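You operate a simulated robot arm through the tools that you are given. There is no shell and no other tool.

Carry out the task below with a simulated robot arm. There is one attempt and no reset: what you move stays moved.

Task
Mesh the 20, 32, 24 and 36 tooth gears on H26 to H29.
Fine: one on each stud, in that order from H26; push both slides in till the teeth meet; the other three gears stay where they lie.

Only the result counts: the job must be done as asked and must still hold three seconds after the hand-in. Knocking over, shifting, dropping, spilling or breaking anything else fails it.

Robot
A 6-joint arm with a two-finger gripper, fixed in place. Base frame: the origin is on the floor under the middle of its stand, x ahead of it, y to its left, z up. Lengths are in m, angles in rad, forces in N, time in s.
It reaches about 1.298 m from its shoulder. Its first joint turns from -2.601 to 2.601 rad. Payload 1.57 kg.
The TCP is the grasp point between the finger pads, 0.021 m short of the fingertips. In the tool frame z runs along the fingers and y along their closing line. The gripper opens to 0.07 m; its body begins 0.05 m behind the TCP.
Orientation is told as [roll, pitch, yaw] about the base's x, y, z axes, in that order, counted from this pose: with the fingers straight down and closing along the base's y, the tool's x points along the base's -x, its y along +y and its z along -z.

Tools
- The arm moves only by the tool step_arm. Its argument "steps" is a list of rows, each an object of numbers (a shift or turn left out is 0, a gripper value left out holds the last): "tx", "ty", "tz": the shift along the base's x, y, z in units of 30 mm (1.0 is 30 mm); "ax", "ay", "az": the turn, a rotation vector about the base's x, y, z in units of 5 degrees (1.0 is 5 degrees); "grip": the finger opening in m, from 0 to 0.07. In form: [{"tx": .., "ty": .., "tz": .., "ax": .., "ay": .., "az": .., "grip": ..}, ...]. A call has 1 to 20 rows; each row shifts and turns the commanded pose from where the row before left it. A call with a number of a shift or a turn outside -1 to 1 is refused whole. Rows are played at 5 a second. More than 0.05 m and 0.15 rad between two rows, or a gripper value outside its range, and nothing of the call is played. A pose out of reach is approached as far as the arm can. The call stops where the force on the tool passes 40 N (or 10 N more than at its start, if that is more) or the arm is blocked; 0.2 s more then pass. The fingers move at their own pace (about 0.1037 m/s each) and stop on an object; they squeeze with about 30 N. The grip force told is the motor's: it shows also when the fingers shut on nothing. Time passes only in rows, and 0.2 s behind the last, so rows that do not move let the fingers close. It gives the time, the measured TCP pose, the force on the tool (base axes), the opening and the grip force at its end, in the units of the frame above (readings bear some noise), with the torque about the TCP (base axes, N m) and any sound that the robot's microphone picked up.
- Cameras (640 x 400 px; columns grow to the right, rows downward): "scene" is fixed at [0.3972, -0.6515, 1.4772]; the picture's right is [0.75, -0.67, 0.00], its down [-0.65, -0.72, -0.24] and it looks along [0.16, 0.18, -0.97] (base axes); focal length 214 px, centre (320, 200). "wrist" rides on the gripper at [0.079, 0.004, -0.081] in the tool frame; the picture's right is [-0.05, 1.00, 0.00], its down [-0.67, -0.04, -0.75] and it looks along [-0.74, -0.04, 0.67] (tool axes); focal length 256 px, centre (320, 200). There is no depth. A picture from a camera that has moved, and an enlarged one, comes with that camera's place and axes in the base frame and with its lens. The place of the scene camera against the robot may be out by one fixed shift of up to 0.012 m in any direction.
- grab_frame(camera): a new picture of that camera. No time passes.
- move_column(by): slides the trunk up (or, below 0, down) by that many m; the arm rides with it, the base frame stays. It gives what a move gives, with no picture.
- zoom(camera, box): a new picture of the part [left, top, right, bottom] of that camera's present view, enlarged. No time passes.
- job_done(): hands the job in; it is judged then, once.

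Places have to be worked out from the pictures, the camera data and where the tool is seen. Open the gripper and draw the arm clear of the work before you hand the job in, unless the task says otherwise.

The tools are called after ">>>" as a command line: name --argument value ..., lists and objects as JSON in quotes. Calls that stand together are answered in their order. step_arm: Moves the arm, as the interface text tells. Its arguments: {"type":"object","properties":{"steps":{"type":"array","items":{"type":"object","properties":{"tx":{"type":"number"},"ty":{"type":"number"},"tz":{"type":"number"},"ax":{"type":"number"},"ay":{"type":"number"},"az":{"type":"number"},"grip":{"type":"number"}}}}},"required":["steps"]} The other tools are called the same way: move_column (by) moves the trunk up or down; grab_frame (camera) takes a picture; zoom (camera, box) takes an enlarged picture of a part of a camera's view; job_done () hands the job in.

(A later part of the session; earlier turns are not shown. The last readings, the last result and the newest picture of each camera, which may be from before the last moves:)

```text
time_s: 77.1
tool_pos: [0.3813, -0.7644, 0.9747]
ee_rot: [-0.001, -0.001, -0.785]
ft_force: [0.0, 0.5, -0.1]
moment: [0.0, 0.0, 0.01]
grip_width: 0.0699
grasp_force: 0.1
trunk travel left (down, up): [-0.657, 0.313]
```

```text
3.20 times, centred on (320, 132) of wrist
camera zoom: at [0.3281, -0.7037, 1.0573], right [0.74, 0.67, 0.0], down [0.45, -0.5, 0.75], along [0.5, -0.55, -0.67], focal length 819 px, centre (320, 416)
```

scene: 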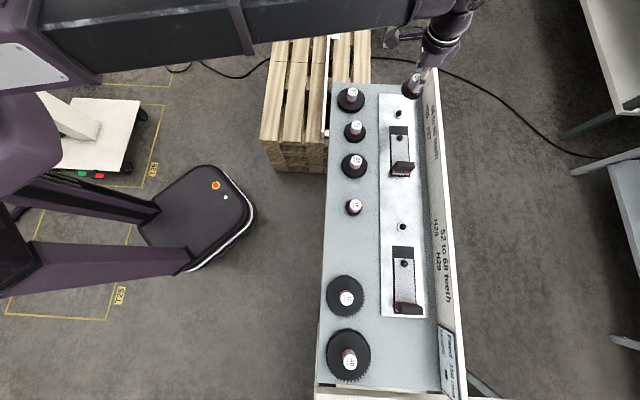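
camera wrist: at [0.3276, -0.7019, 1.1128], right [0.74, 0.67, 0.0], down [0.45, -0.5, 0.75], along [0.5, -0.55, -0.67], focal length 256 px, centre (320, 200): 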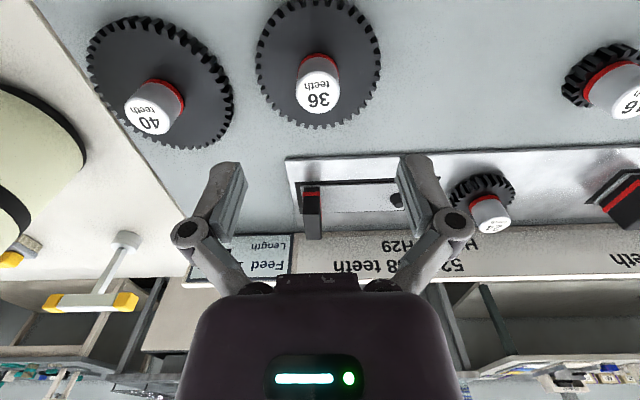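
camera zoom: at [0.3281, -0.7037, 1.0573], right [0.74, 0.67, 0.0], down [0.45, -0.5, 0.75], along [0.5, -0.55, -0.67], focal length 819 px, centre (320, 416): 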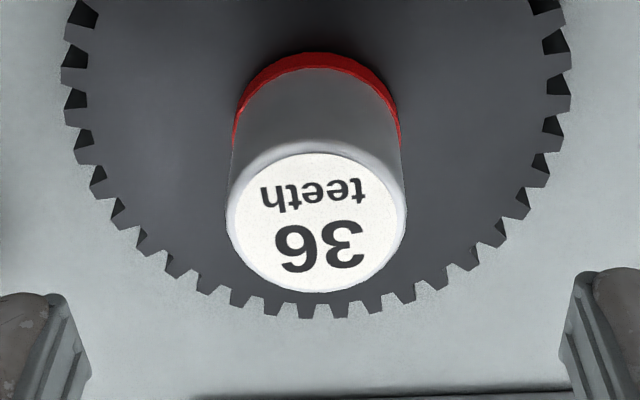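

Centred. I lower 27.5 mm, grip, and lift.

>>> move_column --by -0.0275

>>> step_arm --steps '[{"grip": 0.02}, {}, {}, {}]'

>>> move_column --by 0.093

>>> grab_frame --camera "wrist"

>>> zoom --camera "wrist" --box '[220, 100, 420, 225]'

```text
time_s: 77.8
tool_pos: [0.3809, -0.7644, 0.9473]
ee_rot: [0.0, -0.001, -0.786]
ft_force: [0.2, -1.1, -0.4]
moment: [-0.01, -0.02, 0.01]
grip_width: 0.0701
grasp_force: 0.1
trunk travel left (down, up): [-0.629, 0.341]
```

```text
time_s: 78.8
tool_pos: [0.3805, -0.764, 0.9484]
ee_rot: [0.0, 0.0, -0.787]
ft_force: [-1.4, -1.0, 7.9]
moment: [0.0, 0.02, -0.07]
grip_width: 0.0291
grasp_force: 30.1
trunk travel left (down, up): [-0.629, 0.341]
```

```text
time_s: 80.1
tool_pos: [0.3791, -0.7638, 1.0406]
ee_rot: [-0.002, 0.0, -0.785]
ft_force: [-0.4, -0.6, -2.0]
moment: [-0.01, 0.0, 0.0]
grip_width: 0.0289
grasp_force: 30.3
trunk travel left (down, up): [-0.722, 0.248]
```

```text
taken
camera wrist: at [0.3282, -0.7041, 1.1226], right [0.74, 0.67, 0.0], down [0.45, -0.5, 0.74], along [0.5, -0.55, -0.67], focal length 256 px, centre (320, 200)
```

wrist: 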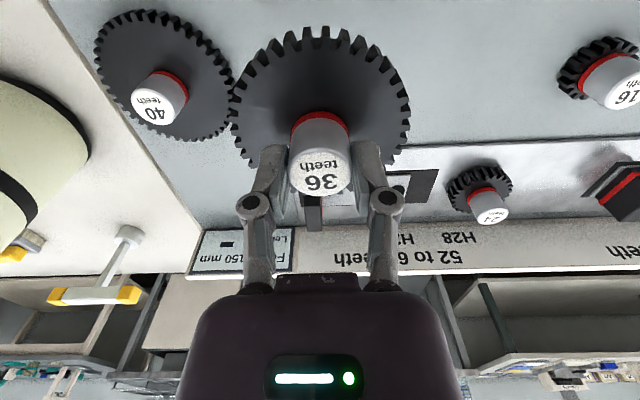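

```text
3.20 times, centred on (320, 162) of wrist
camera zoom: at [0.3282, -0.7041, 1.1226], right [0.74, 0.67, 0.0], down [0.45, -0.5, 0.74], along [0.5, -0.55, -0.67], focal length 819 px, centre (320, 320)
```

zoom: 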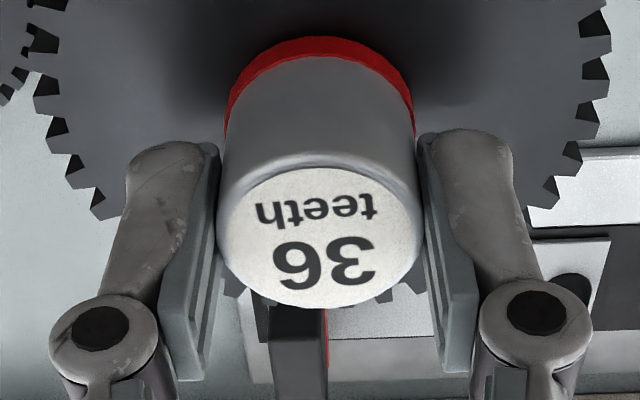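

The 36-tooth gear is in hand. I carry it to above H29.

>>> step_arm --steps '[{"tx": 0.7737, "ty": -0.2121}, {"tx": 0.7737, "ty": -0.2121}, {"tx": 0.7737, "ty": -0.2121}, {"tx": 0.7737, "ty": -0.2121}, {"tx": 0.7737, "ty": -0.2121}, {"tx": 0.7737, "ty": -0.2121}, {"tx": 0.7737, "ty": -0.2121}, {}, {}]'

>>> grab_frame --camera "wrist"

```text
time_s: 82.1
tool_pos: [0.5424, -0.8086, 1.0412]
ee_rot: [-0.001, -0.003, -0.787]
ft_force: [-0.5, -0.3, -1.5]
moment: [0.01, -0.01, 0.02]
grip_width: 0.0292
grasp_force: 29.9
trunk travel left (down, up): [-0.722, 0.248]
```

```text
taken
camera wrist: at [0.4894, -0.7479, 1.1226], right [0.74, 0.67, 0.0], down [0.45, -0.5, 0.74], along [0.5, -0.55, -0.67], focal length 256 px, centre (320, 200)
```

wrist: 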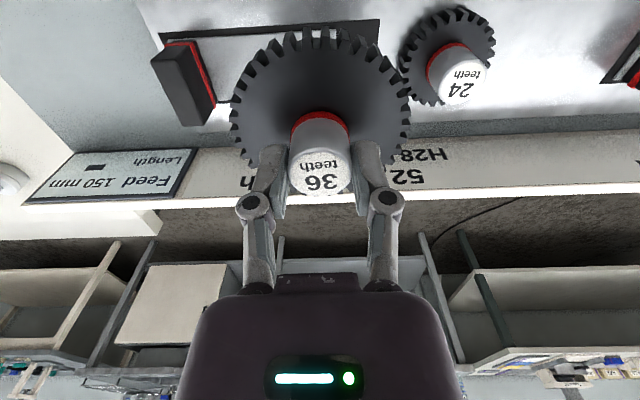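

A 1.4 mm correction is needed, then I lower in stages over H29.

>>> step_arm --steps '[{"tx": 0.042, "ty": -0.024}, {}, {}]'

>>> move_column --by -0.062

>>> grab_frame --camera "wrist"

>>> zoom --camera "scene" --box '[340, 210, 460, 285]'

```text
time_s: 82.9
tool_pos: [0.5453, -0.809, 1.0409]
ee_rot: [-0.002, 0.0, -0.785]
ft_force: [-0.1, -0.3, -1.9]
moment: [-0.02, -0.05, 0.01]
grip_width: 0.0293
grasp_force: 30.2
trunk travel left (down, up): [-0.722, 0.248]
```

```text
time_s: 83.9
tool_pos: [0.5442, -0.8084, 0.9788]
ee_rot: [-0.001, 0.0, -0.785]
ft_force: [-0.3, -0.1, -1.4]
moment: [-0.01, 0.03, -0.03]
grip_width: 0.029
grasp_force: 30.2
trunk travel left (down, up): [-0.66, 0.31]
```

```text
taken
camera wrist: at [0.491, -0.7488, 1.0607], right [0.74, 0.67, 0.0], down [0.45, -0.5, 0.74], along [0.5, -0.55, -0.67], focal length 256 px, centre (320, 200)
```

wrist: 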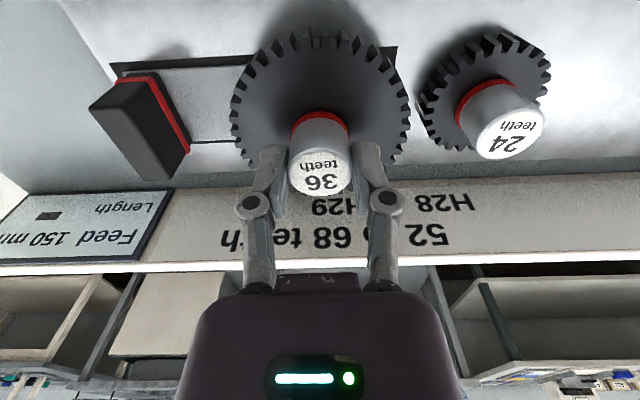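

```text
5.33 times, centred on (400, 248) of scene
camera zoom: at [0.3972, -0.6515, 1.4772], right [0.75, -0.67, 0.0], down [-0.65, -0.72, -0.24], along [0.16, 0.18, -0.97], focal length 1144 px, centre (-107, -53)
```

zoom: 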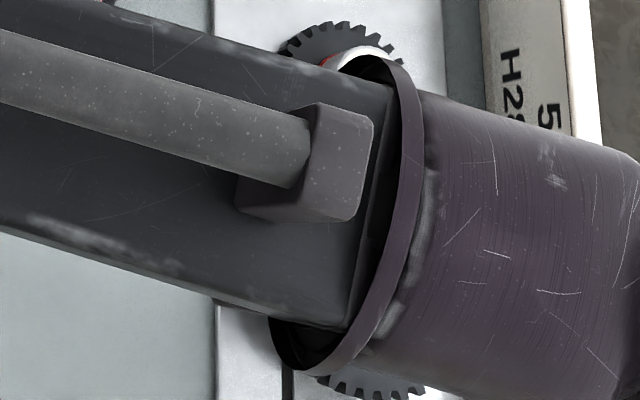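

On target for H29. I lower in small steps.

>>> move_column --by -0.008

>>> move_column --by -0.005

>>> move_column --by -0.003

>>> move_column --by -0.002

>>> move_column --by -0.0015

>>> move_column --by -0.0015

```text
time_s: 84.5
tool_pos: [0.5425, -0.8093, 0.9711]
ee_rot: [0.0, 0.0, -0.786]
ft_force: [-0.2, 0.5, -1.1]
moment: [-0.01, 0.02, 0.02]
grip_width: 0.0288
grasp_force: 30.3
trunk travel left (down, up): [-0.652, 0.318]
```

```text
time_s: 85.0
tool_pos: [0.5443, -0.8099, 0.9657]
ee_rot: [0.001, 0.001, -0.785]
ft_force: [-0.8, 0.3, -1.3]
moment: [0.01, 0.0, -0.01]
grip_width: 0.0292
grasp_force: 29.8
trunk travel left (down, up): [-0.647, 0.323]
```

```text
time_s: 85.5
tool_pos: [0.544, -0.8096, 0.9626]
ee_rot: [0.001, 0.0, -0.786]
ft_force: [0.1, 0.1, -1.4]
moment: [-0.01, 0.01, 0.01]
grip_width: 0.0289
grasp_force: 30.2
trunk travel left (down, up): [-0.644, 0.326]
```

```text
time_s: 86.1
tool_pos: [0.5437, -0.8092, 0.9602]
ee_rot: [-0.001, 0.0, -0.787]
ft_force: [-0.1, 0.7, -1.5]
moment: [-0.02, 0.0, 0.0]
grip_width: 0.0289
grasp_force: 29.9
trunk travel left (down, up): [-0.642, 0.328]
```

```text
time_s: 86.6
tool_pos: [0.5425, -0.8093, 0.9596]
ee_rot: [0.001, 0.0, -0.785]
ft_force: [0.2, -0.3, -1.5]
moment: [0.02, 0.0, 0.0]
grip_width: 0.0291
grasp_force: 30.2
trunk travel left (down, up): [-0.641, 0.329]
```

```text
time_s: 87.1
tool_pos: [0.5438, -0.8085, 0.9589]
ee_rot: [0.0, -0.001, -0.786]
ft_force: [1.2, 0.0, 6.5]
moment: [0.06, 0.02, -0.04]
grip_width: 0.0291
grasp_force: 30.2
trunk travel left (down, up): [-0.639, 0.331]
```

Seated at the same height with a light touch. I release and raise to look at the tooth phasing between 36 and 24.

>>> step_arm --steps '[{"grip": 0.05}, {}, {}]'

>>> move_column --by 0.04

>>> grab_frame --camera "wrist"

>>> zoom --camera "wrist" --box '[240, 20, 480, 170]'

```text
time_s: 87.9
tool_pos: [0.5437, -0.8089, 0.9578]
ee_rot: [-0.001, 0.001, -0.786]
ft_force: [0.5, 0.1, 0.0]
moment: [0.0, -0.03, 0.0]
grip_width: 0.0499
grasp_force: 0.1
trunk travel left (down, up): [-0.639, 0.331]
```

```text
time_s: 88.7
tool_pos: [0.5437, -0.8096, 0.9971]
ee_rot: [0.001, 0.001, -0.785]
ft_force: [-0.4, 0.3, 0.2]
moment: [-0.01, -0.02, 0.0]
grip_width: 0.0499
grasp_force: 0.1
trunk travel left (down, up): [-0.679, 0.291]
```

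```text
taken
camera wrist: at [0.491, -0.7489, 1.0797], right [0.74, 0.67, 0.0], down [0.45, -0.5, 0.74], along [0.5, -0.55, -0.67], focal length 256 px, centre (320, 200)
```

wrist: 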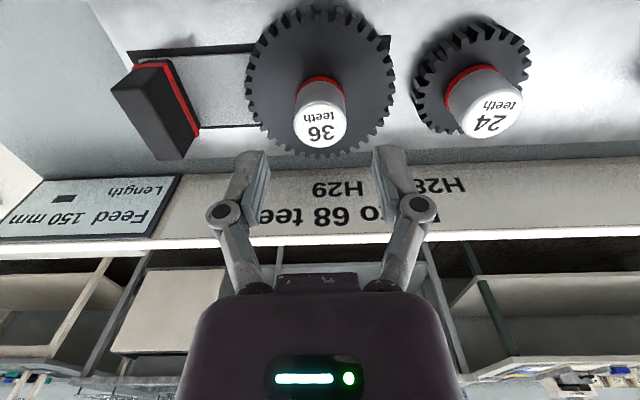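

```text
2.67 times, centred on (360, 95) of wrist
camera zoom: at [0.491, -0.7489, 1.0797], right [0.74, 0.67, 0.0], down [0.45, -0.5, 0.74], along [0.5, -0.55, -0.67], focal length 683 px, centre (213, 480)
```

zoom: 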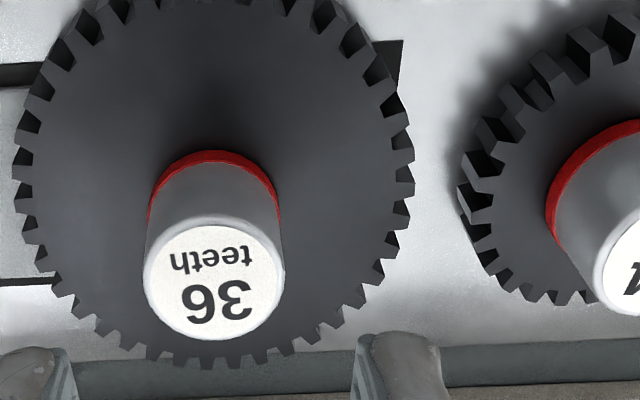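

All four gears are on their studs. I zoom in on the gap between 36 and 24 to judge the tooth phasing on the line of centres.

>>> zoom --camera "wrist" --box '[370, 60, 450, 110]'

>>> grab_frame --camera "scene"

```text
8.00 times, centred on (410, 85) of wrist
camera zoom: at [0.491, -0.7489, 1.0797], right [0.74, 0.67, 0.0], down [0.45, -0.5, 0.74], along [0.5, -0.55, -0.67], focal length 2048 px, centre (-400, 1120)
```

zoom: 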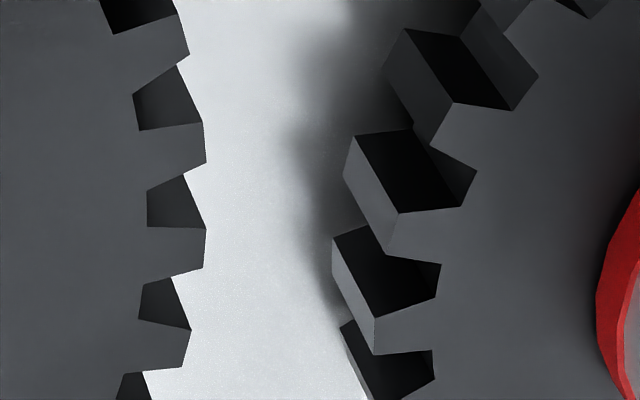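

```text
taken
```

scene: 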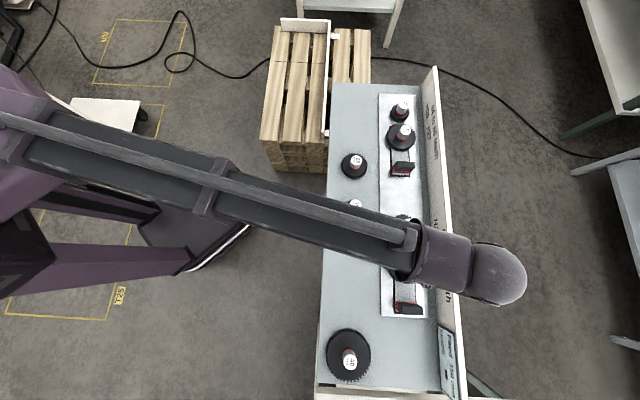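

Both gears show a gap on the line of centres, so they would meet tooth-on-tooth. I'll grip the 36's knob again and turn it half a pitch (5°) before pushing.

>>> move_column --by -0.039

>>> step_arm --steps '[{"grip": 0.02}, {}, {}, {}]'

>>> step_arm --steps '[{"az": 0.5}, {"az": 0.5}, {}, {}]'

>>> step_arm --steps '[{"grip": 0.05}, {}, {}]'

```text
time_s: 89.5
tool_pos: [0.5432, -0.8097, 0.9594]
ee_rot: [0.0, 0.0, -0.786]
ft_force: [-0.4, 0.1, 0.2]
moment: [0.02, 0.01, -0.01]
grip_width: 0.0499
grasp_force: 0.1
trunk travel left (down, up): [-0.64, 0.33]
```

```text
time_s: 90.5
tool_pos: [0.5439, -0.809, 0.9587]
ee_rot: [0.001, 0.0, -0.786]
ft_force: [0.2, 0.1, 3.2]
moment: [0.04, -0.02, -0.03]
grip_width: 0.029
grasp_force: 30.0
trunk travel left (down, up): [-0.64, 0.33]
```

```text
time_s: 91.5
tool_pos: [0.5424, -0.8097, 0.9591]
ee_rot: [0.002, -0.001, -0.699]
ft_force: [1.5, 1.1, 2.5]
moment: [0.0, -0.01, -0.03]
grip_width: 0.0292
grasp_force: 29.9
trunk travel left (down, up): [-0.64, 0.33]
```

```text
time_s: 92.3
tool_pos: [0.5422, -0.8089, 0.9591]
ee_rot: [0.0, 0.0, -0.699]
ft_force: [0.6, -1.1, 0.0]
moment: [-0.01, -0.01, 0.02]
grip_width: 0.0499
grasp_force: 0.2
trunk travel left (down, up): [-0.64, 0.33]
```

The gear was turned about 5°. I raise, turn the empty gripper back, and check the teeth again.

>>> move_column --by 0.039

>>> step_arm --steps '[{"az": -0.5}, {"az": -0.5}, {}]'

>>> zoom --camera "wrist" --box '[370, 60, 450, 110]'

>>> grab_frame --camera "wrist"

```text
time_s: 93.2
tool_pos: [0.5443, -0.8095, 0.9972]
ee_rot: [0.0, 0.0, -0.7]
ft_force: [-0.1, 0.6, 0.0]
moment: [0.01, 0.02, 0.0]
grip_width: 0.0497
grasp_force: 0.1
trunk travel left (down, up): [-0.679, 0.291]
```

```text
time_s: 94.0
tool_pos: [0.5427, -0.8093, 0.997]
ee_rot: [-0.001, 0.0, -0.787]
ft_force: [0.5, 1.0, -0.7]
moment: [0.0, -0.02, -0.01]
grip_width: 0.0499
grasp_force: 0.1
trunk travel left (down, up): [-0.679, 0.291]
```

```text
8.00 times, centred on (410, 85) of wrist
camera zoom: at [0.4902, -0.7488, 1.0797], right [0.74, 0.67, 0.0], down [0.45, -0.5, 0.75], along [0.5, -0.55, -0.67], focal length 2048 px, centre (-400, 1120)
```

zoom: 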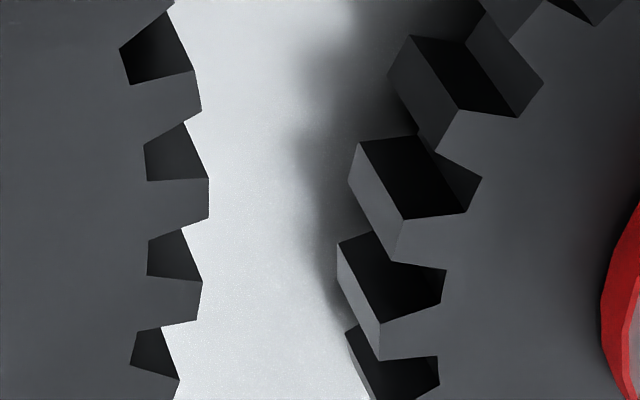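

```text
taken
camera wrist: at [0.4902, -0.7488, 1.0797], right [0.74, 0.67, 0.0], down [0.45, -0.5, 0.75], along [0.5, -0.55, -0.67], focal length 256 px, centre (320, 200)
```

wrist: 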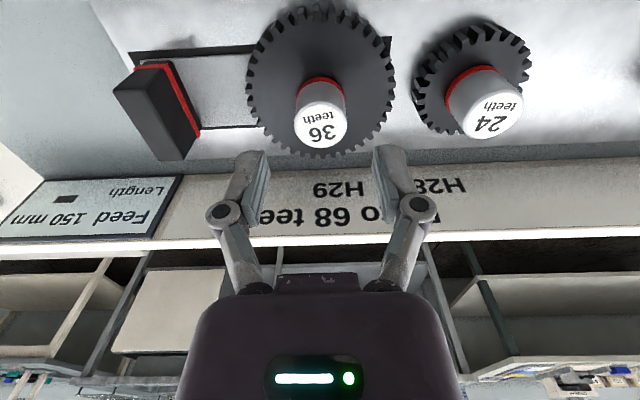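

The 36 now shows a tooth on the line of centres facing the 24's gap, so they will mesh. Next I go to the -e1 side of the H29 slide's handle with the fingers closed, at safe height, and measure the handle.

>>> step_arm --steps '[{"tx": -0.74, "ty": -0.74}, {"tx": -0.74, "ty": -0.74}, {"tx": -0.74, "ty": -0.74}, {"tx": -0.74, "ty": -0.74}, {"tx": -0.74, "ty": -0.74}, {"grip": 0.0}, {}, {}, {}]'

>>> grab_frame --camera "wrist"

>>> grab_frame --camera "scene"

```text
time_s: 96.0
tool_pos: [0.4302, -0.9196, 0.9978]
ee_rot: [0.0, -0.001, -0.786]
ft_force: [-0.5, 0.2, -0.6]
moment: [-0.01, 0.01, 0.01]
grip_width: 0.0
grasp_force: 28.6
trunk travel left (down, up): [-0.679, 0.291]
```

```text
taken
camera wrist: at [0.3775, -0.8588, 1.0798], right [0.74, 0.67, 0.0], down [0.45, -0.5, 0.75], along [0.5, -0.55, -0.67], focal length 256 px, centre (320, 200)
```

wrist: 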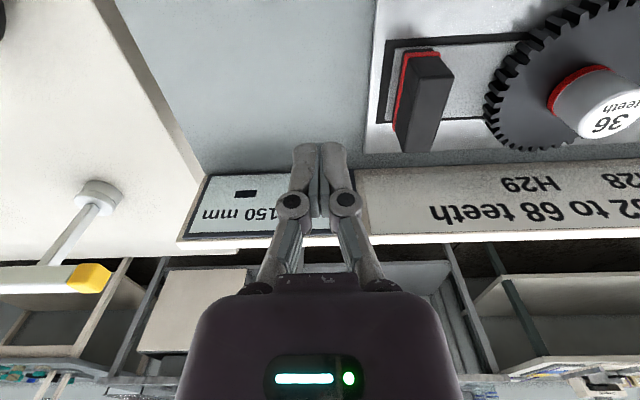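

```text
taken
```

scene: 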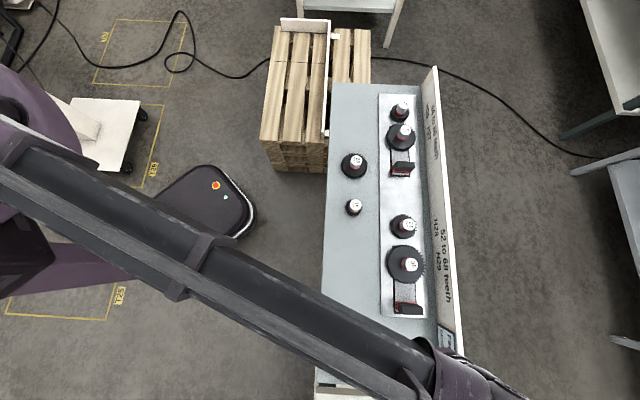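

>>> zoom --camera "wrist" --box '[270, 20, 510, 170]'

>>> zoom --camera "scene" --box '[370, 200, 450, 250]'

>>> zoom --camera "scene" --box '[370, 270, 450, 320]'

>>> zoom --camera "scene" --box '[370, 95, 450, 145]'

```text
2.67 times, centred on (390, 95) of wrist
camera zoom: at [0.3775, -0.8588, 1.0798], right [0.74, 0.67, 0.0], down [0.45, -0.5, 0.75], along [0.5, -0.55, -0.67], focal length 683 px, centre (133, 480)
```

zoom: 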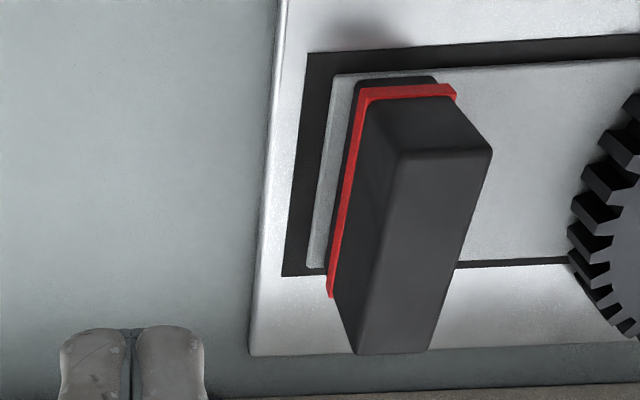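

```text
8.00 times, centred on (410, 225) of scene
camera zoom: at [0.3972, -0.6515, 1.4772], right [0.75, -0.67, 0.0], down [-0.65, -0.72, -0.24], along [0.16, 0.18, -0.97], focal length 1716 px, centre (-400, 0)
```

zoom: 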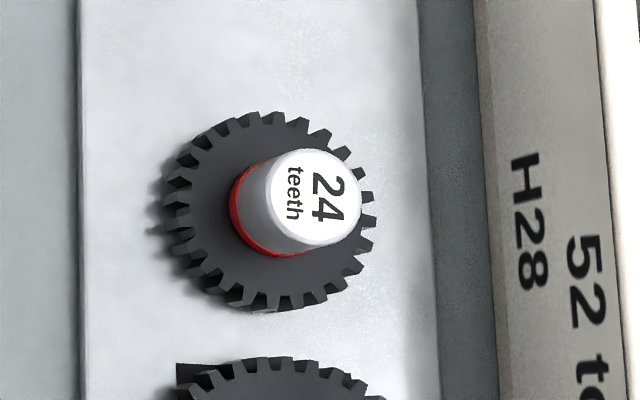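

```text
8.00 times, centred on (410, 295) of scene
camera zoom: at [0.3972, -0.6515, 1.4772], right [0.75, -0.67, 0.0], down [-0.65, -0.72, -0.24], along [0.16, 0.18, -0.97], focal length 1716 px, centre (-400, -560)
```

zoom: 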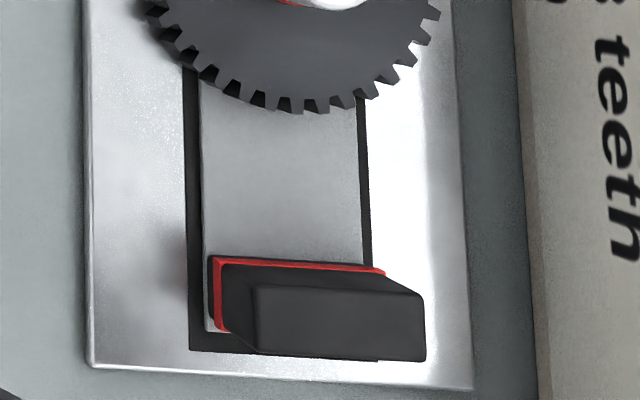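

```text
8.00 times, centred on (410, 120) of scene
camera zoom: at [0.3972, -0.6515, 1.4772], right [0.75, -0.67, 0.0], down [-0.65, -0.72, -0.24], along [0.16, 0.18, -0.97], focal length 1716 px, centre (-400, 840)
```

zoom: 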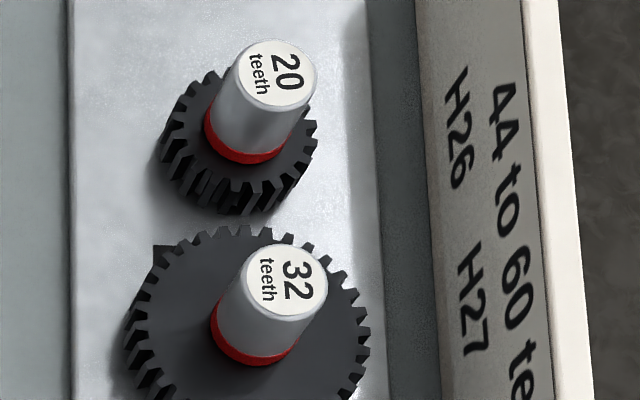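

The handle's outer face is at e1≈-0.293, spanning z 0.912–0.947 and centred at e2≈-0.956. I lower the closed fingers beside it and approach.

>>> move_column --by -0.053

>>> step_arm --steps '[{"tx": 0.283, "ty": 0.189}, {"tx": 0.236, "ty": 0.236}, {"tx": 0.118, "ty": 0.118}, {}]'

>>> grab_frame --camera "wrist"

>>> zoom --camera "wrist" --box '[240, 80, 480, 230]'

```text
time_s: 96.9
tool_pos: [0.4288, -0.9191, 0.9444]
ee_rot: [0.001, -0.001, -0.785]
ft_force: [0.9, 0.1, -1.2]
moment: [-0.01, 0.01, 0.03]
grip_width: 0.0001
grasp_force: 29.0
trunk travel left (down, up): [-0.626, 0.344]
```

```text
time_s: 97.9
tool_pos: [0.4489, -0.9036, 0.9441]
ee_rot: [0.0, 0.0, -0.786]
ft_force: [-0.2, -0.1, -0.4]
moment: [0.01, 0.03, 0.02]
grip_width: 0.0
grasp_force: 28.7
trunk travel left (down, up): [-0.626, 0.344]
```

```text
taken
camera wrist: at [0.397, -0.8423, 1.0267], right [0.74, 0.67, 0.0], down [0.45, -0.5, 0.74], along [0.5, -0.55, -0.67], focal length 256 px, centre (320, 200)
```

wrist: 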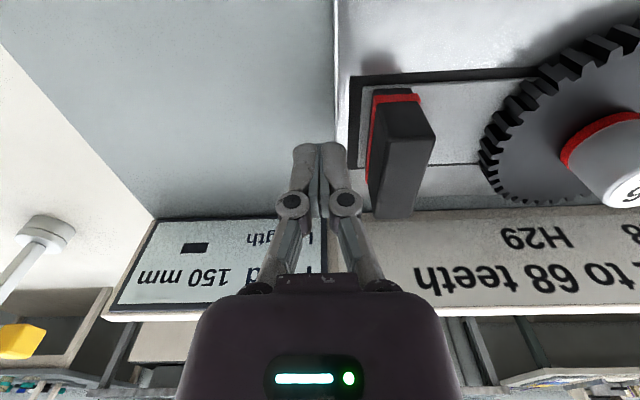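

```text
2.67 times, centred on (360, 155) of wrist
camera zoom: at [0.397, -0.8423, 1.0267], right [0.74, 0.67, 0.0], down [0.45, -0.5, 0.74], along [0.5, -0.55, -0.67], focal length 683 px, centre (213, 320)
```

zoom: 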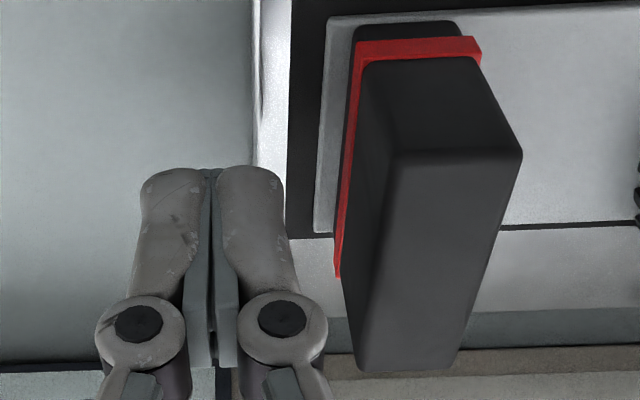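

The fingers are about 13 mm short of the handle face. I close the gap and start pushing gently while watching the force.

>>> step_arm --steps '[{"tx": 0.0707, "ty": 0.0707}, {"tx": 0.0707, "ty": 0.0707}, {"tx": 0.0707, "ty": 0.0707}, {"tx": 0.0707, "ty": 0.0707}, {"tx": 0.0707, "ty": 0.0707}, {}]'

>>> zoom --camera "wrist" --box '[240, 80, 480, 230]'

```text
time_s: 99.3
tool_pos: [0.4589, -0.8929, 0.9453]
ee_rot: [0.001, 0.001, -0.785]
ft_force: [-1.6, -2.8, 0.6]
moment: [0.01, -0.01, 0.01]
grip_width: 0.0
grasp_force: 28.4
trunk travel left (down, up): [-0.626, 0.344]
```

```text
2.67 times, centred on (360, 155) of wrist
camera zoom: at [0.407, -0.8319, 1.0266], right [0.74, 0.67, 0.0], down [0.45, -0.5, 0.74], along [0.5, -0.55, -0.67], focal length 683 px, centre (213, 320)
```

zoom: 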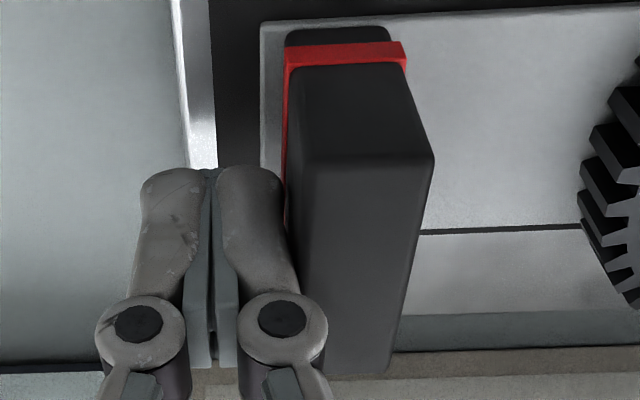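

Contact with the handle is light at about 3 N. I push 11 mm along the slide in small rows.

>>> step_arm --steps '[{"tx": 0.037, "ty": 0.037}, {"tx": 0.037, "ty": 0.037}, {"tx": 0.037, "ty": 0.037}, {"tx": 0.037, "ty": 0.037}, {"tx": 0.037, "ty": 0.037}, {"tx": 0.037, "ty": 0.037}, {"tx": 0.037, "ty": 0.037}, {}]'

>>> grab_frame --camera "wrist"

>>> zoom --camera "scene" --box '[370, 210, 450, 260]'

>>> zoom --camera "scene" --box '[360, 240, 440, 290]'

```text
time_s: 101.1
tool_pos: [0.4674, -0.8845, 0.9443]
ee_rot: [-0.001, 0.001, -0.785]
ft_force: [-2.6, -0.4, -0.4]
moment: [0.02, 0.0, -0.02]
grip_width: 0.0004
grasp_force: 28.5
trunk travel left (down, up): [-0.626, 0.344]
```

```text
taken
camera wrist: at [0.415, -0.8243, 1.0268], right [0.74, 0.67, 0.0], down [0.45, -0.5, 0.74], along [0.5, -0.55, -0.67], focal length 256 px, centre (320, 200)
```

wrist: 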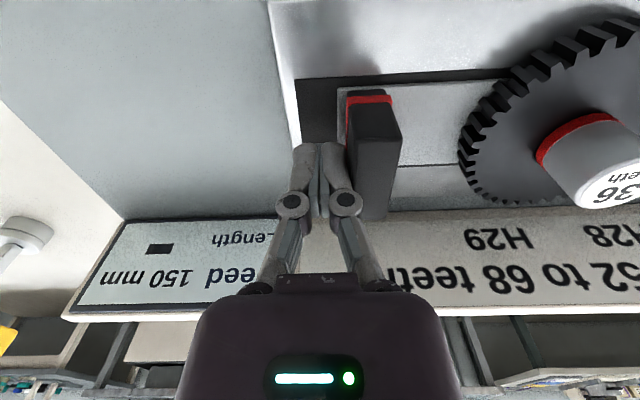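

```text
8.00 times, centred on (410, 235) of scene
camera zoom: at [0.3972, -0.6515, 1.4772], right [0.75, -0.67, 0.0], down [-0.65, -0.72, -0.24], along [0.16, 0.18, -0.97], focal length 1716 px, centre (-400, -80)
```

zoom: 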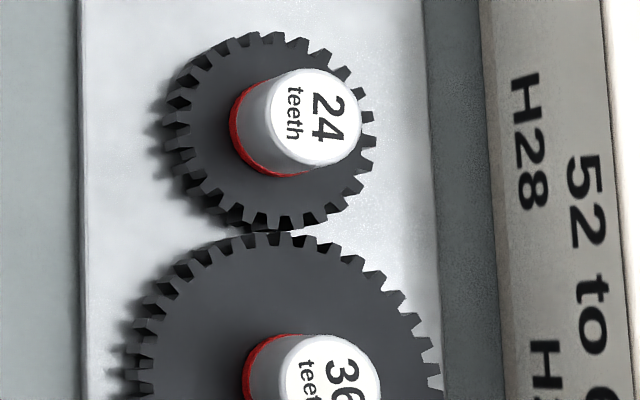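

```text
8.00 times, centred on (400, 265) of scene
camera zoom: at [0.3972, -0.6515, 1.4772], right [0.75, -0.67, 0.0], down [-0.65, -0.72, -0.24], along [0.16, 0.18, -0.97], focal length 1716 px, centre (-320, -320)
```

zoom: 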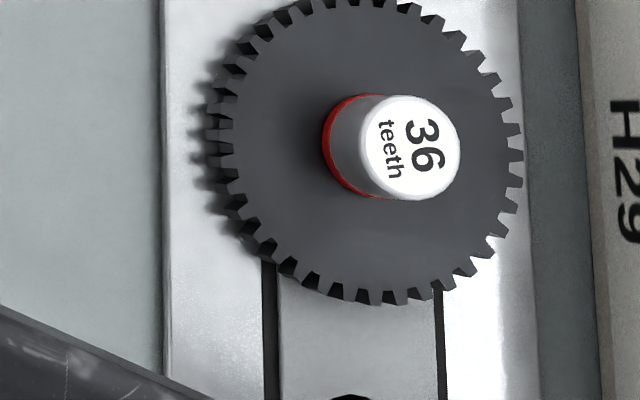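

The slide moves easily and the gears are nearly touching. I zoom in on the meeting point before continuing.

>>> zoom --camera "scene" --box '[385, 225, 425, 250]'

```text
16.00 times, centred on (405, 238) of scene
camera zoom: at [0.3972, -0.6515, 1.4772], right [0.75, -0.67, 0.0], down [-0.65, -0.72, -0.24], along [0.16, 0.18, -0.97], focal length 3432 px, centre (-1040, -400)
```

zoom: 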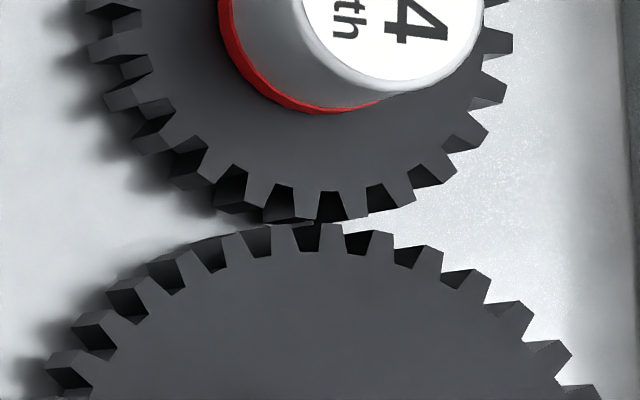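

I zoom further to make out which features are teeth and which are gaps.

>>> zoom --camera "scene" --box '[397, 233, 413, 243]'

```text
16.00 times, centred on (405, 238) of scene
camera zoom: at [0.3972, -0.6515, 1.4772], right [0.75, -0.67, 0.0], down [-0.65, -0.72, -0.24], along [0.16, 0.18, -0.97], focal length 3432 px, centre (-1040, -408)
```

zoom: 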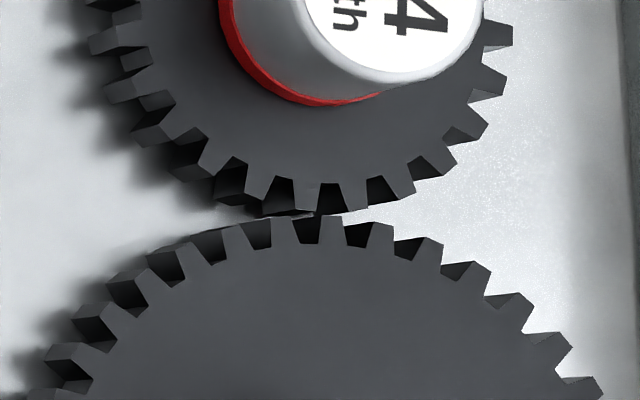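

The 36's teeth line up with the 24's gaps, so the mesh will engage. I continue pushing in 1 mm rows.

>>> step_arm --steps '[{"tx": 0.0236, "ty": 0.0236}, {"tx": 0.0236, "ty": 0.0236}, {"tx": 0.0236, "ty": 0.0236}, {"tx": 0.0236, "ty": 0.0236}, {}]'

>>> zoom --camera "scene" --box '[385, 225, 425, 250]'

>>> grab_frame --camera "wrist"

```text
time_s: 102.3
tool_pos: [0.4707, -0.8823, 0.9456]
ee_rot: [-0.001, 0.0, -0.784]
ft_force: [-0.4, -2.5, 0.9]
moment: [0.04, -0.02, 0.01]
grip_width: 0.0002
grasp_force: 28.6
trunk travel left (down, up): [-0.626, 0.344]
```

```text
16.00 times, centred on (405, 238) of scene
camera zoom: at [0.3972, -0.6515, 1.4772], right [0.75, -0.67, 0.0], down [-0.65, -0.72, -0.24], along [0.16, 0.18, -0.97], focal length 3432 px, centre (-1040, -400)
```

zoom: 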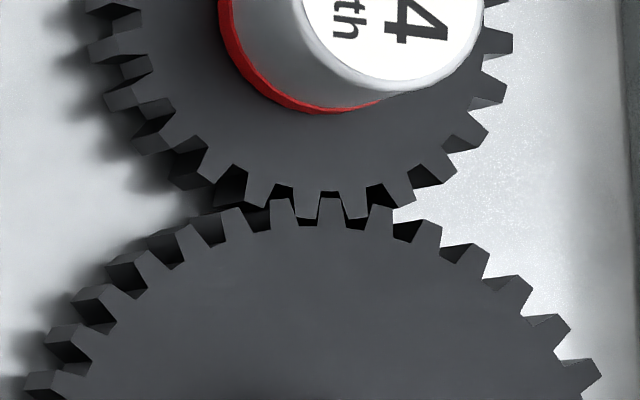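

```text
taken
camera wrist: at [0.4181, -0.8218, 1.0268], right [0.74, 0.67, 0.0], down [0.45, -0.5, 0.75], along [0.5, -0.55, -0.67], focal length 256 px, centre (320, 200)
```

wrist: 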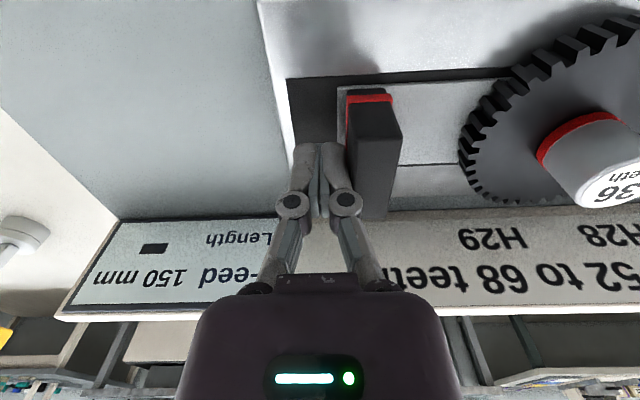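

The teeth are engaging. I keep pushing until they meet fully, watching for a force rise.

>>> step_arm --steps '[{"tx": 0.0236, "ty": 0.0236}, {"tx": 0.0236, "ty": 0.0236}, {"tx": 0.0236, "ty": 0.0236}, {}]'

>>> zoom --camera "scene" --box '[385, 225, 425, 250]'

```text
time_s: 103.3
tool_pos: [0.4721, -0.8798, 0.9455]
ee_rot: [0.0, -0.001, -0.785]
ft_force: [-1.1, -3.2, -1.3]
moment: [0.03, -0.03, 0.01]
grip_width: 0.0
grasp_force: 28.3
trunk travel left (down, up): [-0.626, 0.344]
```

```text
16.00 times, centred on (405, 238) of scene
camera zoom: at [0.3972, -0.6515, 1.4772], right [0.75, -0.67, 0.0], down [-0.65, -0.72, -0.24], along [0.16, 0.18, -0.97], focal length 3432 px, centre (-1040, -400)
```

zoom: 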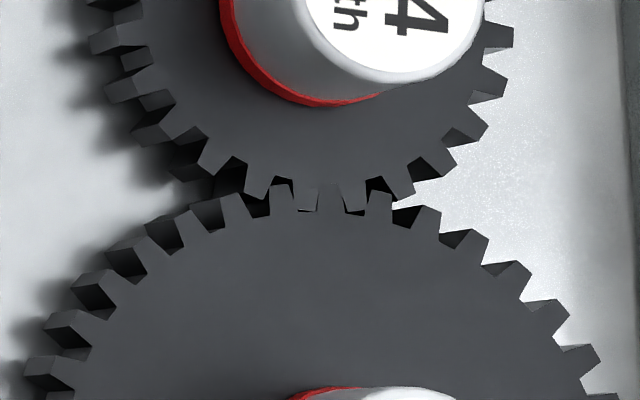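

The teeth are almost at full depth. I take a few finer rows until the contact force shows.

>>> step_arm --steps '[{"tx": 0.0165, "ty": 0.0165}, {"tx": 0.0165, "ty": 0.0165}, {}]'

>>> step_arm --steps '[{"tx": 0.0165, "ty": 0.0165}, {"tx": 0.0165, "ty": 0.0165}, {}]'

>>> zoom --camera "scene" --box '[385, 225, 425, 250]'

>>> grab_frame --camera "wrist"

```text
time_s: 104.1
tool_pos: [0.4724, -0.8796, 0.945]
ee_rot: [0.0, -0.002, -0.786]
ft_force: [-7.9, -2.9, -1.0]
moment: [-0.03, -0.02, 0.06]
grip_width: 0.0
grasp_force: 28.5
trunk travel left (down, up): [-0.626, 0.344]
```

```text
time_s: 104.9
tool_pos: [0.4729, -0.88, 0.9446]
ee_rot: [0.0, 0.0, -0.788]
ft_force: [-15.0, -8.9, 0.3]
moment: [0.01, -0.08, 0.03]
grip_width: 0.0
grasp_force: 29.0
trunk travel left (down, up): [-0.626, 0.344]
```

```text
16.00 times, centred on (405, 238) of scene
camera zoom: at [0.3972, -0.6515, 1.4772], right [0.75, -0.67, 0.0], down [-0.65, -0.72, -0.24], along [0.16, 0.18, -0.97], focal length 3432 px, centre (-1040, -400)
```

zoom: 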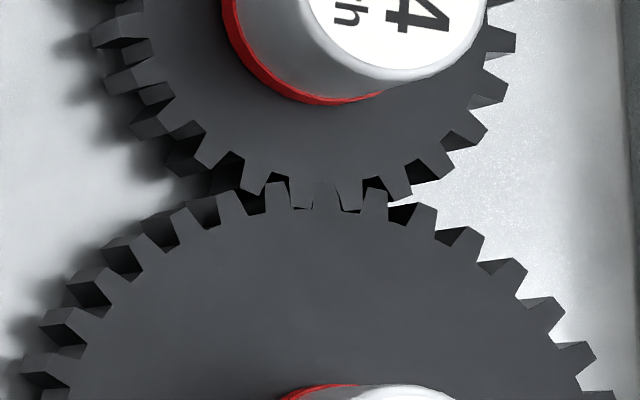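

```text
taken
camera wrist: at [0.4202, -0.819, 1.0268], right [0.74, 0.67, 0.0], down [0.45, -0.5, 0.75], along [0.5, -0.56, -0.67], focal length 256 px, centre (320, 200)
```

wrist: 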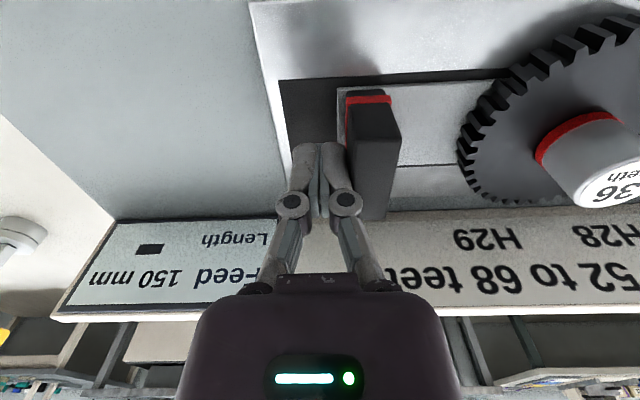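

The force climbed to about 17 N with no more travel, and the total slide shift is about 18 mm, matching the 75 mm centre distance. Teeth have met on H28/H29. I back the fingers away along the slide and raise.

>>> step_arm --steps '[{"tx": -0.0707, "ty": -0.0707}, {"tx": -0.236, "ty": -0.236}, {"tx": -0.236, "ty": -0.236}, {"tx": -0.236, "ty": -0.236}, {}]'

>>> move_column --by 0.085

>>> zoom --camera "scene" --box '[385, 225, 425, 250]'

>>> grab_frame --camera "scene"

>>> grab_frame --camera "wrist"

```text
time_s: 106.1
tool_pos: [0.4517, -0.9006, 0.9464]
ee_rot: [0.0, 0.001, -0.786]
ft_force: [0.2, 0.4, -0.2]
moment: [0.0, 0.01, -0.01]
grip_width: 0.0001
grasp_force: 29.0
trunk travel left (down, up): [-0.626, 0.344]
```

```text
time_s: 107.3
tool_pos: [0.4533, -0.9007, 1.0308]
ee_rot: [0.001, 0.001, -0.784]
ft_force: [0.2, 0.0, 0.0]
moment: [-0.02, 0.02, 0.0]
grip_width: 0.0002
grasp_force: 28.8
trunk travel left (down, up): [-0.711, 0.259]
```

```text
16.00 times, centred on (405, 238) of scene
camera zoom: at [0.3972, -0.6515, 1.4772], right [0.75, -0.67, 0.0], down [-0.65, -0.72, -0.24], along [0.16, 0.18, -0.97], focal length 3432 px, centre (-1040, -400)
```

zoom: 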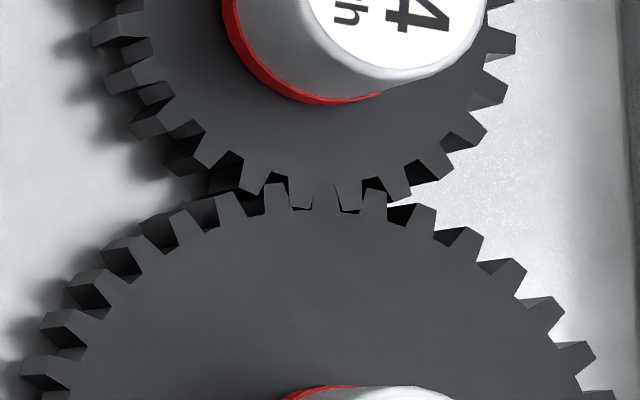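

```text
taken
```

scene: 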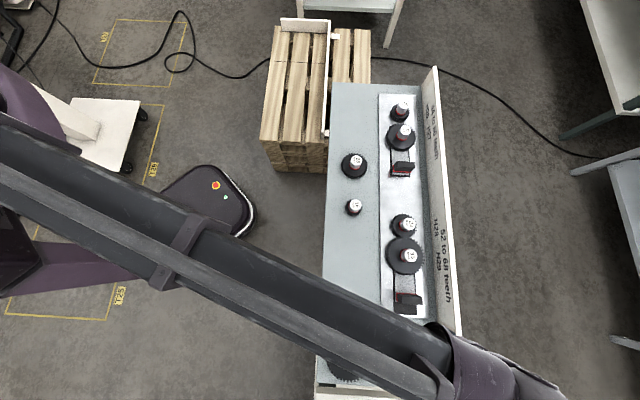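

```text
taken
camera wrist: at [0.3992, -0.841, 1.1116], right [0.74, 0.67, 0.0], down [0.45, -0.5, 0.74], along [0.5, -0.55, -0.67], focal length 256 px, centre (320, 200)
```

wrist: 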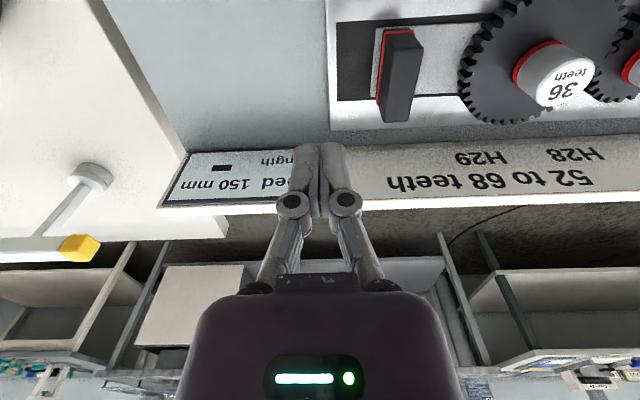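

The H28/H29 pair stays meshed. Now I travel back over H27/H26 to check their phasing.

>>> step_arm --steps '[{"tx": 0.8115, "ty": 0.8115, "grip": 0.05}, {"tx": 0.8115, "ty": 0.8115}, {"tx": 0.8115, "ty": 0.8115}, {"tx": 0.8115, "ty": 0.8115}, {"tx": 0.8115, "ty": 0.8115}, {"tx": 0.8115, "ty": 0.8115}, {"tx": 0.8115, "ty": 0.8115}, {"tx": 0.8115, "ty": 0.8115}, {"tx": 0.8115, "ty": 0.8115}, {"tx": 0.8115, "ty": 0.8115}, {"tx": 0.8115, "ty": 0.8115}, {"tx": 0.8115, "ty": 0.8115}, {"tx": 0.8115, "ty": 0.8115}, {"tx": 0.8115, "ty": 0.8115}, {}, {}]'

>>> move_column --by -0.033

>>> grab_frame --camera "wrist"

>>> zoom --camera "wrist" --box '[370, 60, 450, 110]'

```text
time_s: 110.7
tool_pos: [0.7931, -0.5622, 1.0305]
ee_rot: [0.0, -0.001, -0.786]
ft_force: [0.0, -0.2, -0.5]
moment: [-0.02, -0.01, 0.0]
grip_width: 0.0501
grasp_force: 0.1
trunk travel left (down, up): [-0.711, 0.259]
```

```text
time_s: 111.5
tool_pos: [0.7923, -0.5624, 0.9963]
ee_rot: [0.0, 0.0, -0.785]
ft_force: [0.9, 1.3, 0.5]
moment: [-0.03, 0.0, 0.0]
grip_width: 0.0499
grasp_force: 0.2
trunk travel left (down, up): [-0.678, 0.292]
```

```text
taken
camera wrist: at [0.7396, -0.5012, 1.0788], right [0.74, 0.67, 0.0], down [0.45, -0.5, 0.75], along [0.5, -0.55, -0.67], focal length 256 px, centre (320, 200)
```

wrist: 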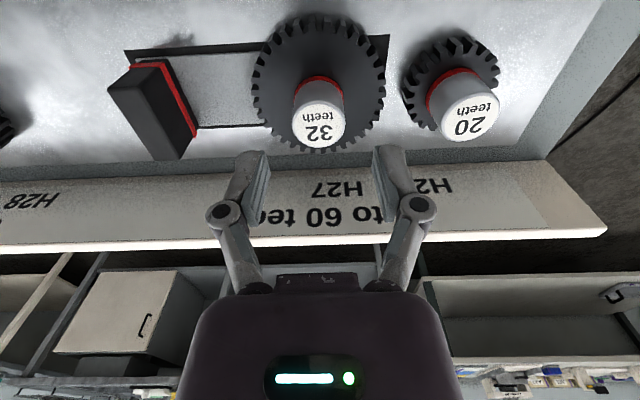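

```text
8.00 times, centred on (410, 85) of wrist
camera zoom: at [0.7396, -0.5012, 1.0788], right [0.74, 0.67, 0.0], down [0.45, -0.5, 0.75], along [0.5, -0.55, -0.67], focal length 2048 px, centre (-400, 1120)
```

zoom: 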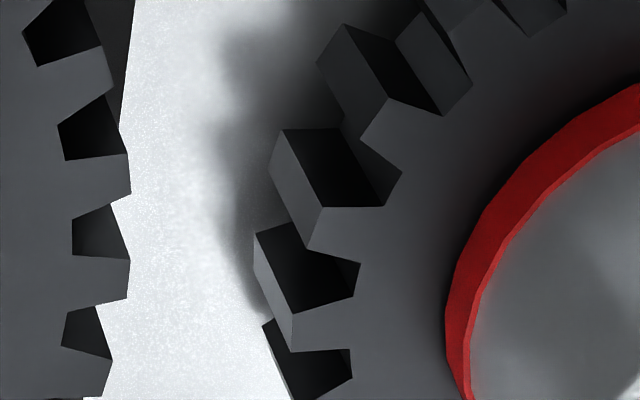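

The 32 shows a tooth near the line of centres facing the 20's gap (within 0.1 pitch), so no turning is needed. I move to the outer side of the H27 slide's handle with closed fingers.

>>> step_arm --steps '[{"tx": -0.745, "ty": -0.745}, {"tx": -0.745, "ty": -0.745}, {"tx": -0.745, "ty": -0.745}, {"tx": -0.745, "ty": -0.745}, {"tx": -0.745, "ty": -0.745}, {"grip": 0.0}, {}, {}, {}]'

>>> grab_frame --camera "wrist"

>>> zoom --camera "wrist" --box '[270, 20, 510, 170]'

```text
time_s: 113.5
tool_pos: [0.678, -0.6747, 0.9973]
ee_rot: [-0.002, 0.0, -0.784]
ft_force: [0.3, -0.3, -1.5]
moment: [-0.01, 0.01, 0.0]
grip_width: 0.0001
grasp_force: 28.7
trunk travel left (down, up): [-0.678, 0.292]
```

```text
taken
camera wrist: at [0.6262, -0.6144, 1.0788], right [0.74, 0.67, 0.0], down [0.45, -0.5, 0.75], along [0.5, -0.55, -0.67], focal length 256 px, centre (320, 200)
```

wrist: 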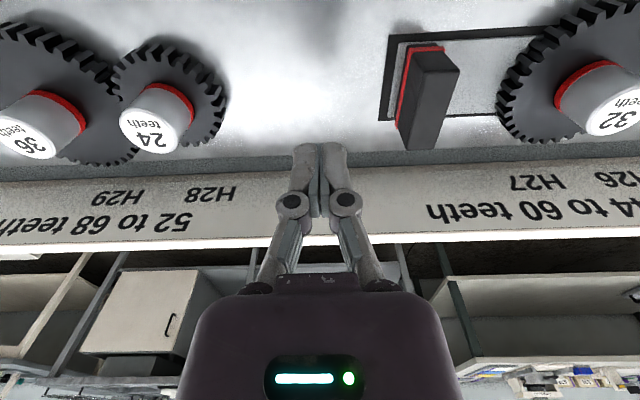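

```text
2.67 times, centred on (390, 95) of wrist
camera zoom: at [0.6262, -0.6144, 1.0788], right [0.74, 0.67, 0.0], down [0.45, -0.5, 0.75], along [0.5, -0.55, -0.67], focal length 683 px, centre (133, 480)
```

zoom: 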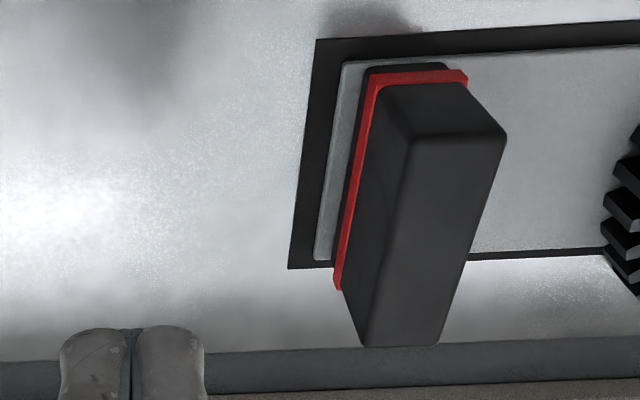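

The H27 handle's outer face is at e1≈0.0575, as expected. I lower beside it and approach.

>>> move_column --by -0.052

>>> step_arm --steps '[{"tx": 0.236, "ty": 0.236}, {"tx": 0.236, "ty": 0.236}, {"tx": 0.236, "ty": 0.236}, {"tx": 0.118, "ty": 0.118}, {}]'

>>> zoom --camera "wrist" --box '[240, 80, 480, 230]'

```text
time_s: 114.4
tool_pos: [0.6784, -0.6742, 0.945]
ee_rot: [-0.001, 0.0, -0.785]
ft_force: [0.1, 0.1, -0.3]
moment: [0.01, -0.02, -0.03]
grip_width: 0.0001
grasp_force: 28.8
trunk travel left (down, up): [-0.626, 0.344]
```

```text
time_s: 115.6
tool_pos: [0.7031, -0.6483, 0.9452]
ee_rot: [0.0, 0.0, -0.785]
ft_force: [0.4, 0.0, -0.1]
moment: [0.0, 0.01, -0.01]
grip_width: 0.0
grasp_force: 28.6
trunk travel left (down, up): [-0.626, 0.344]
```

```text
2.67 times, centred on (360, 155) of wrist
camera zoom: at [0.6511, -0.5892, 1.0268], right [0.74, 0.67, 0.0], down [0.45, -0.5, 0.74], along [0.5, -0.55, -0.67], focal length 683 px, centre (213, 320)
```

zoom: 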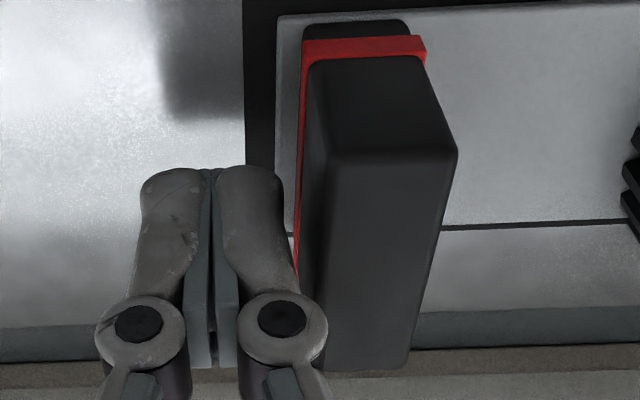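

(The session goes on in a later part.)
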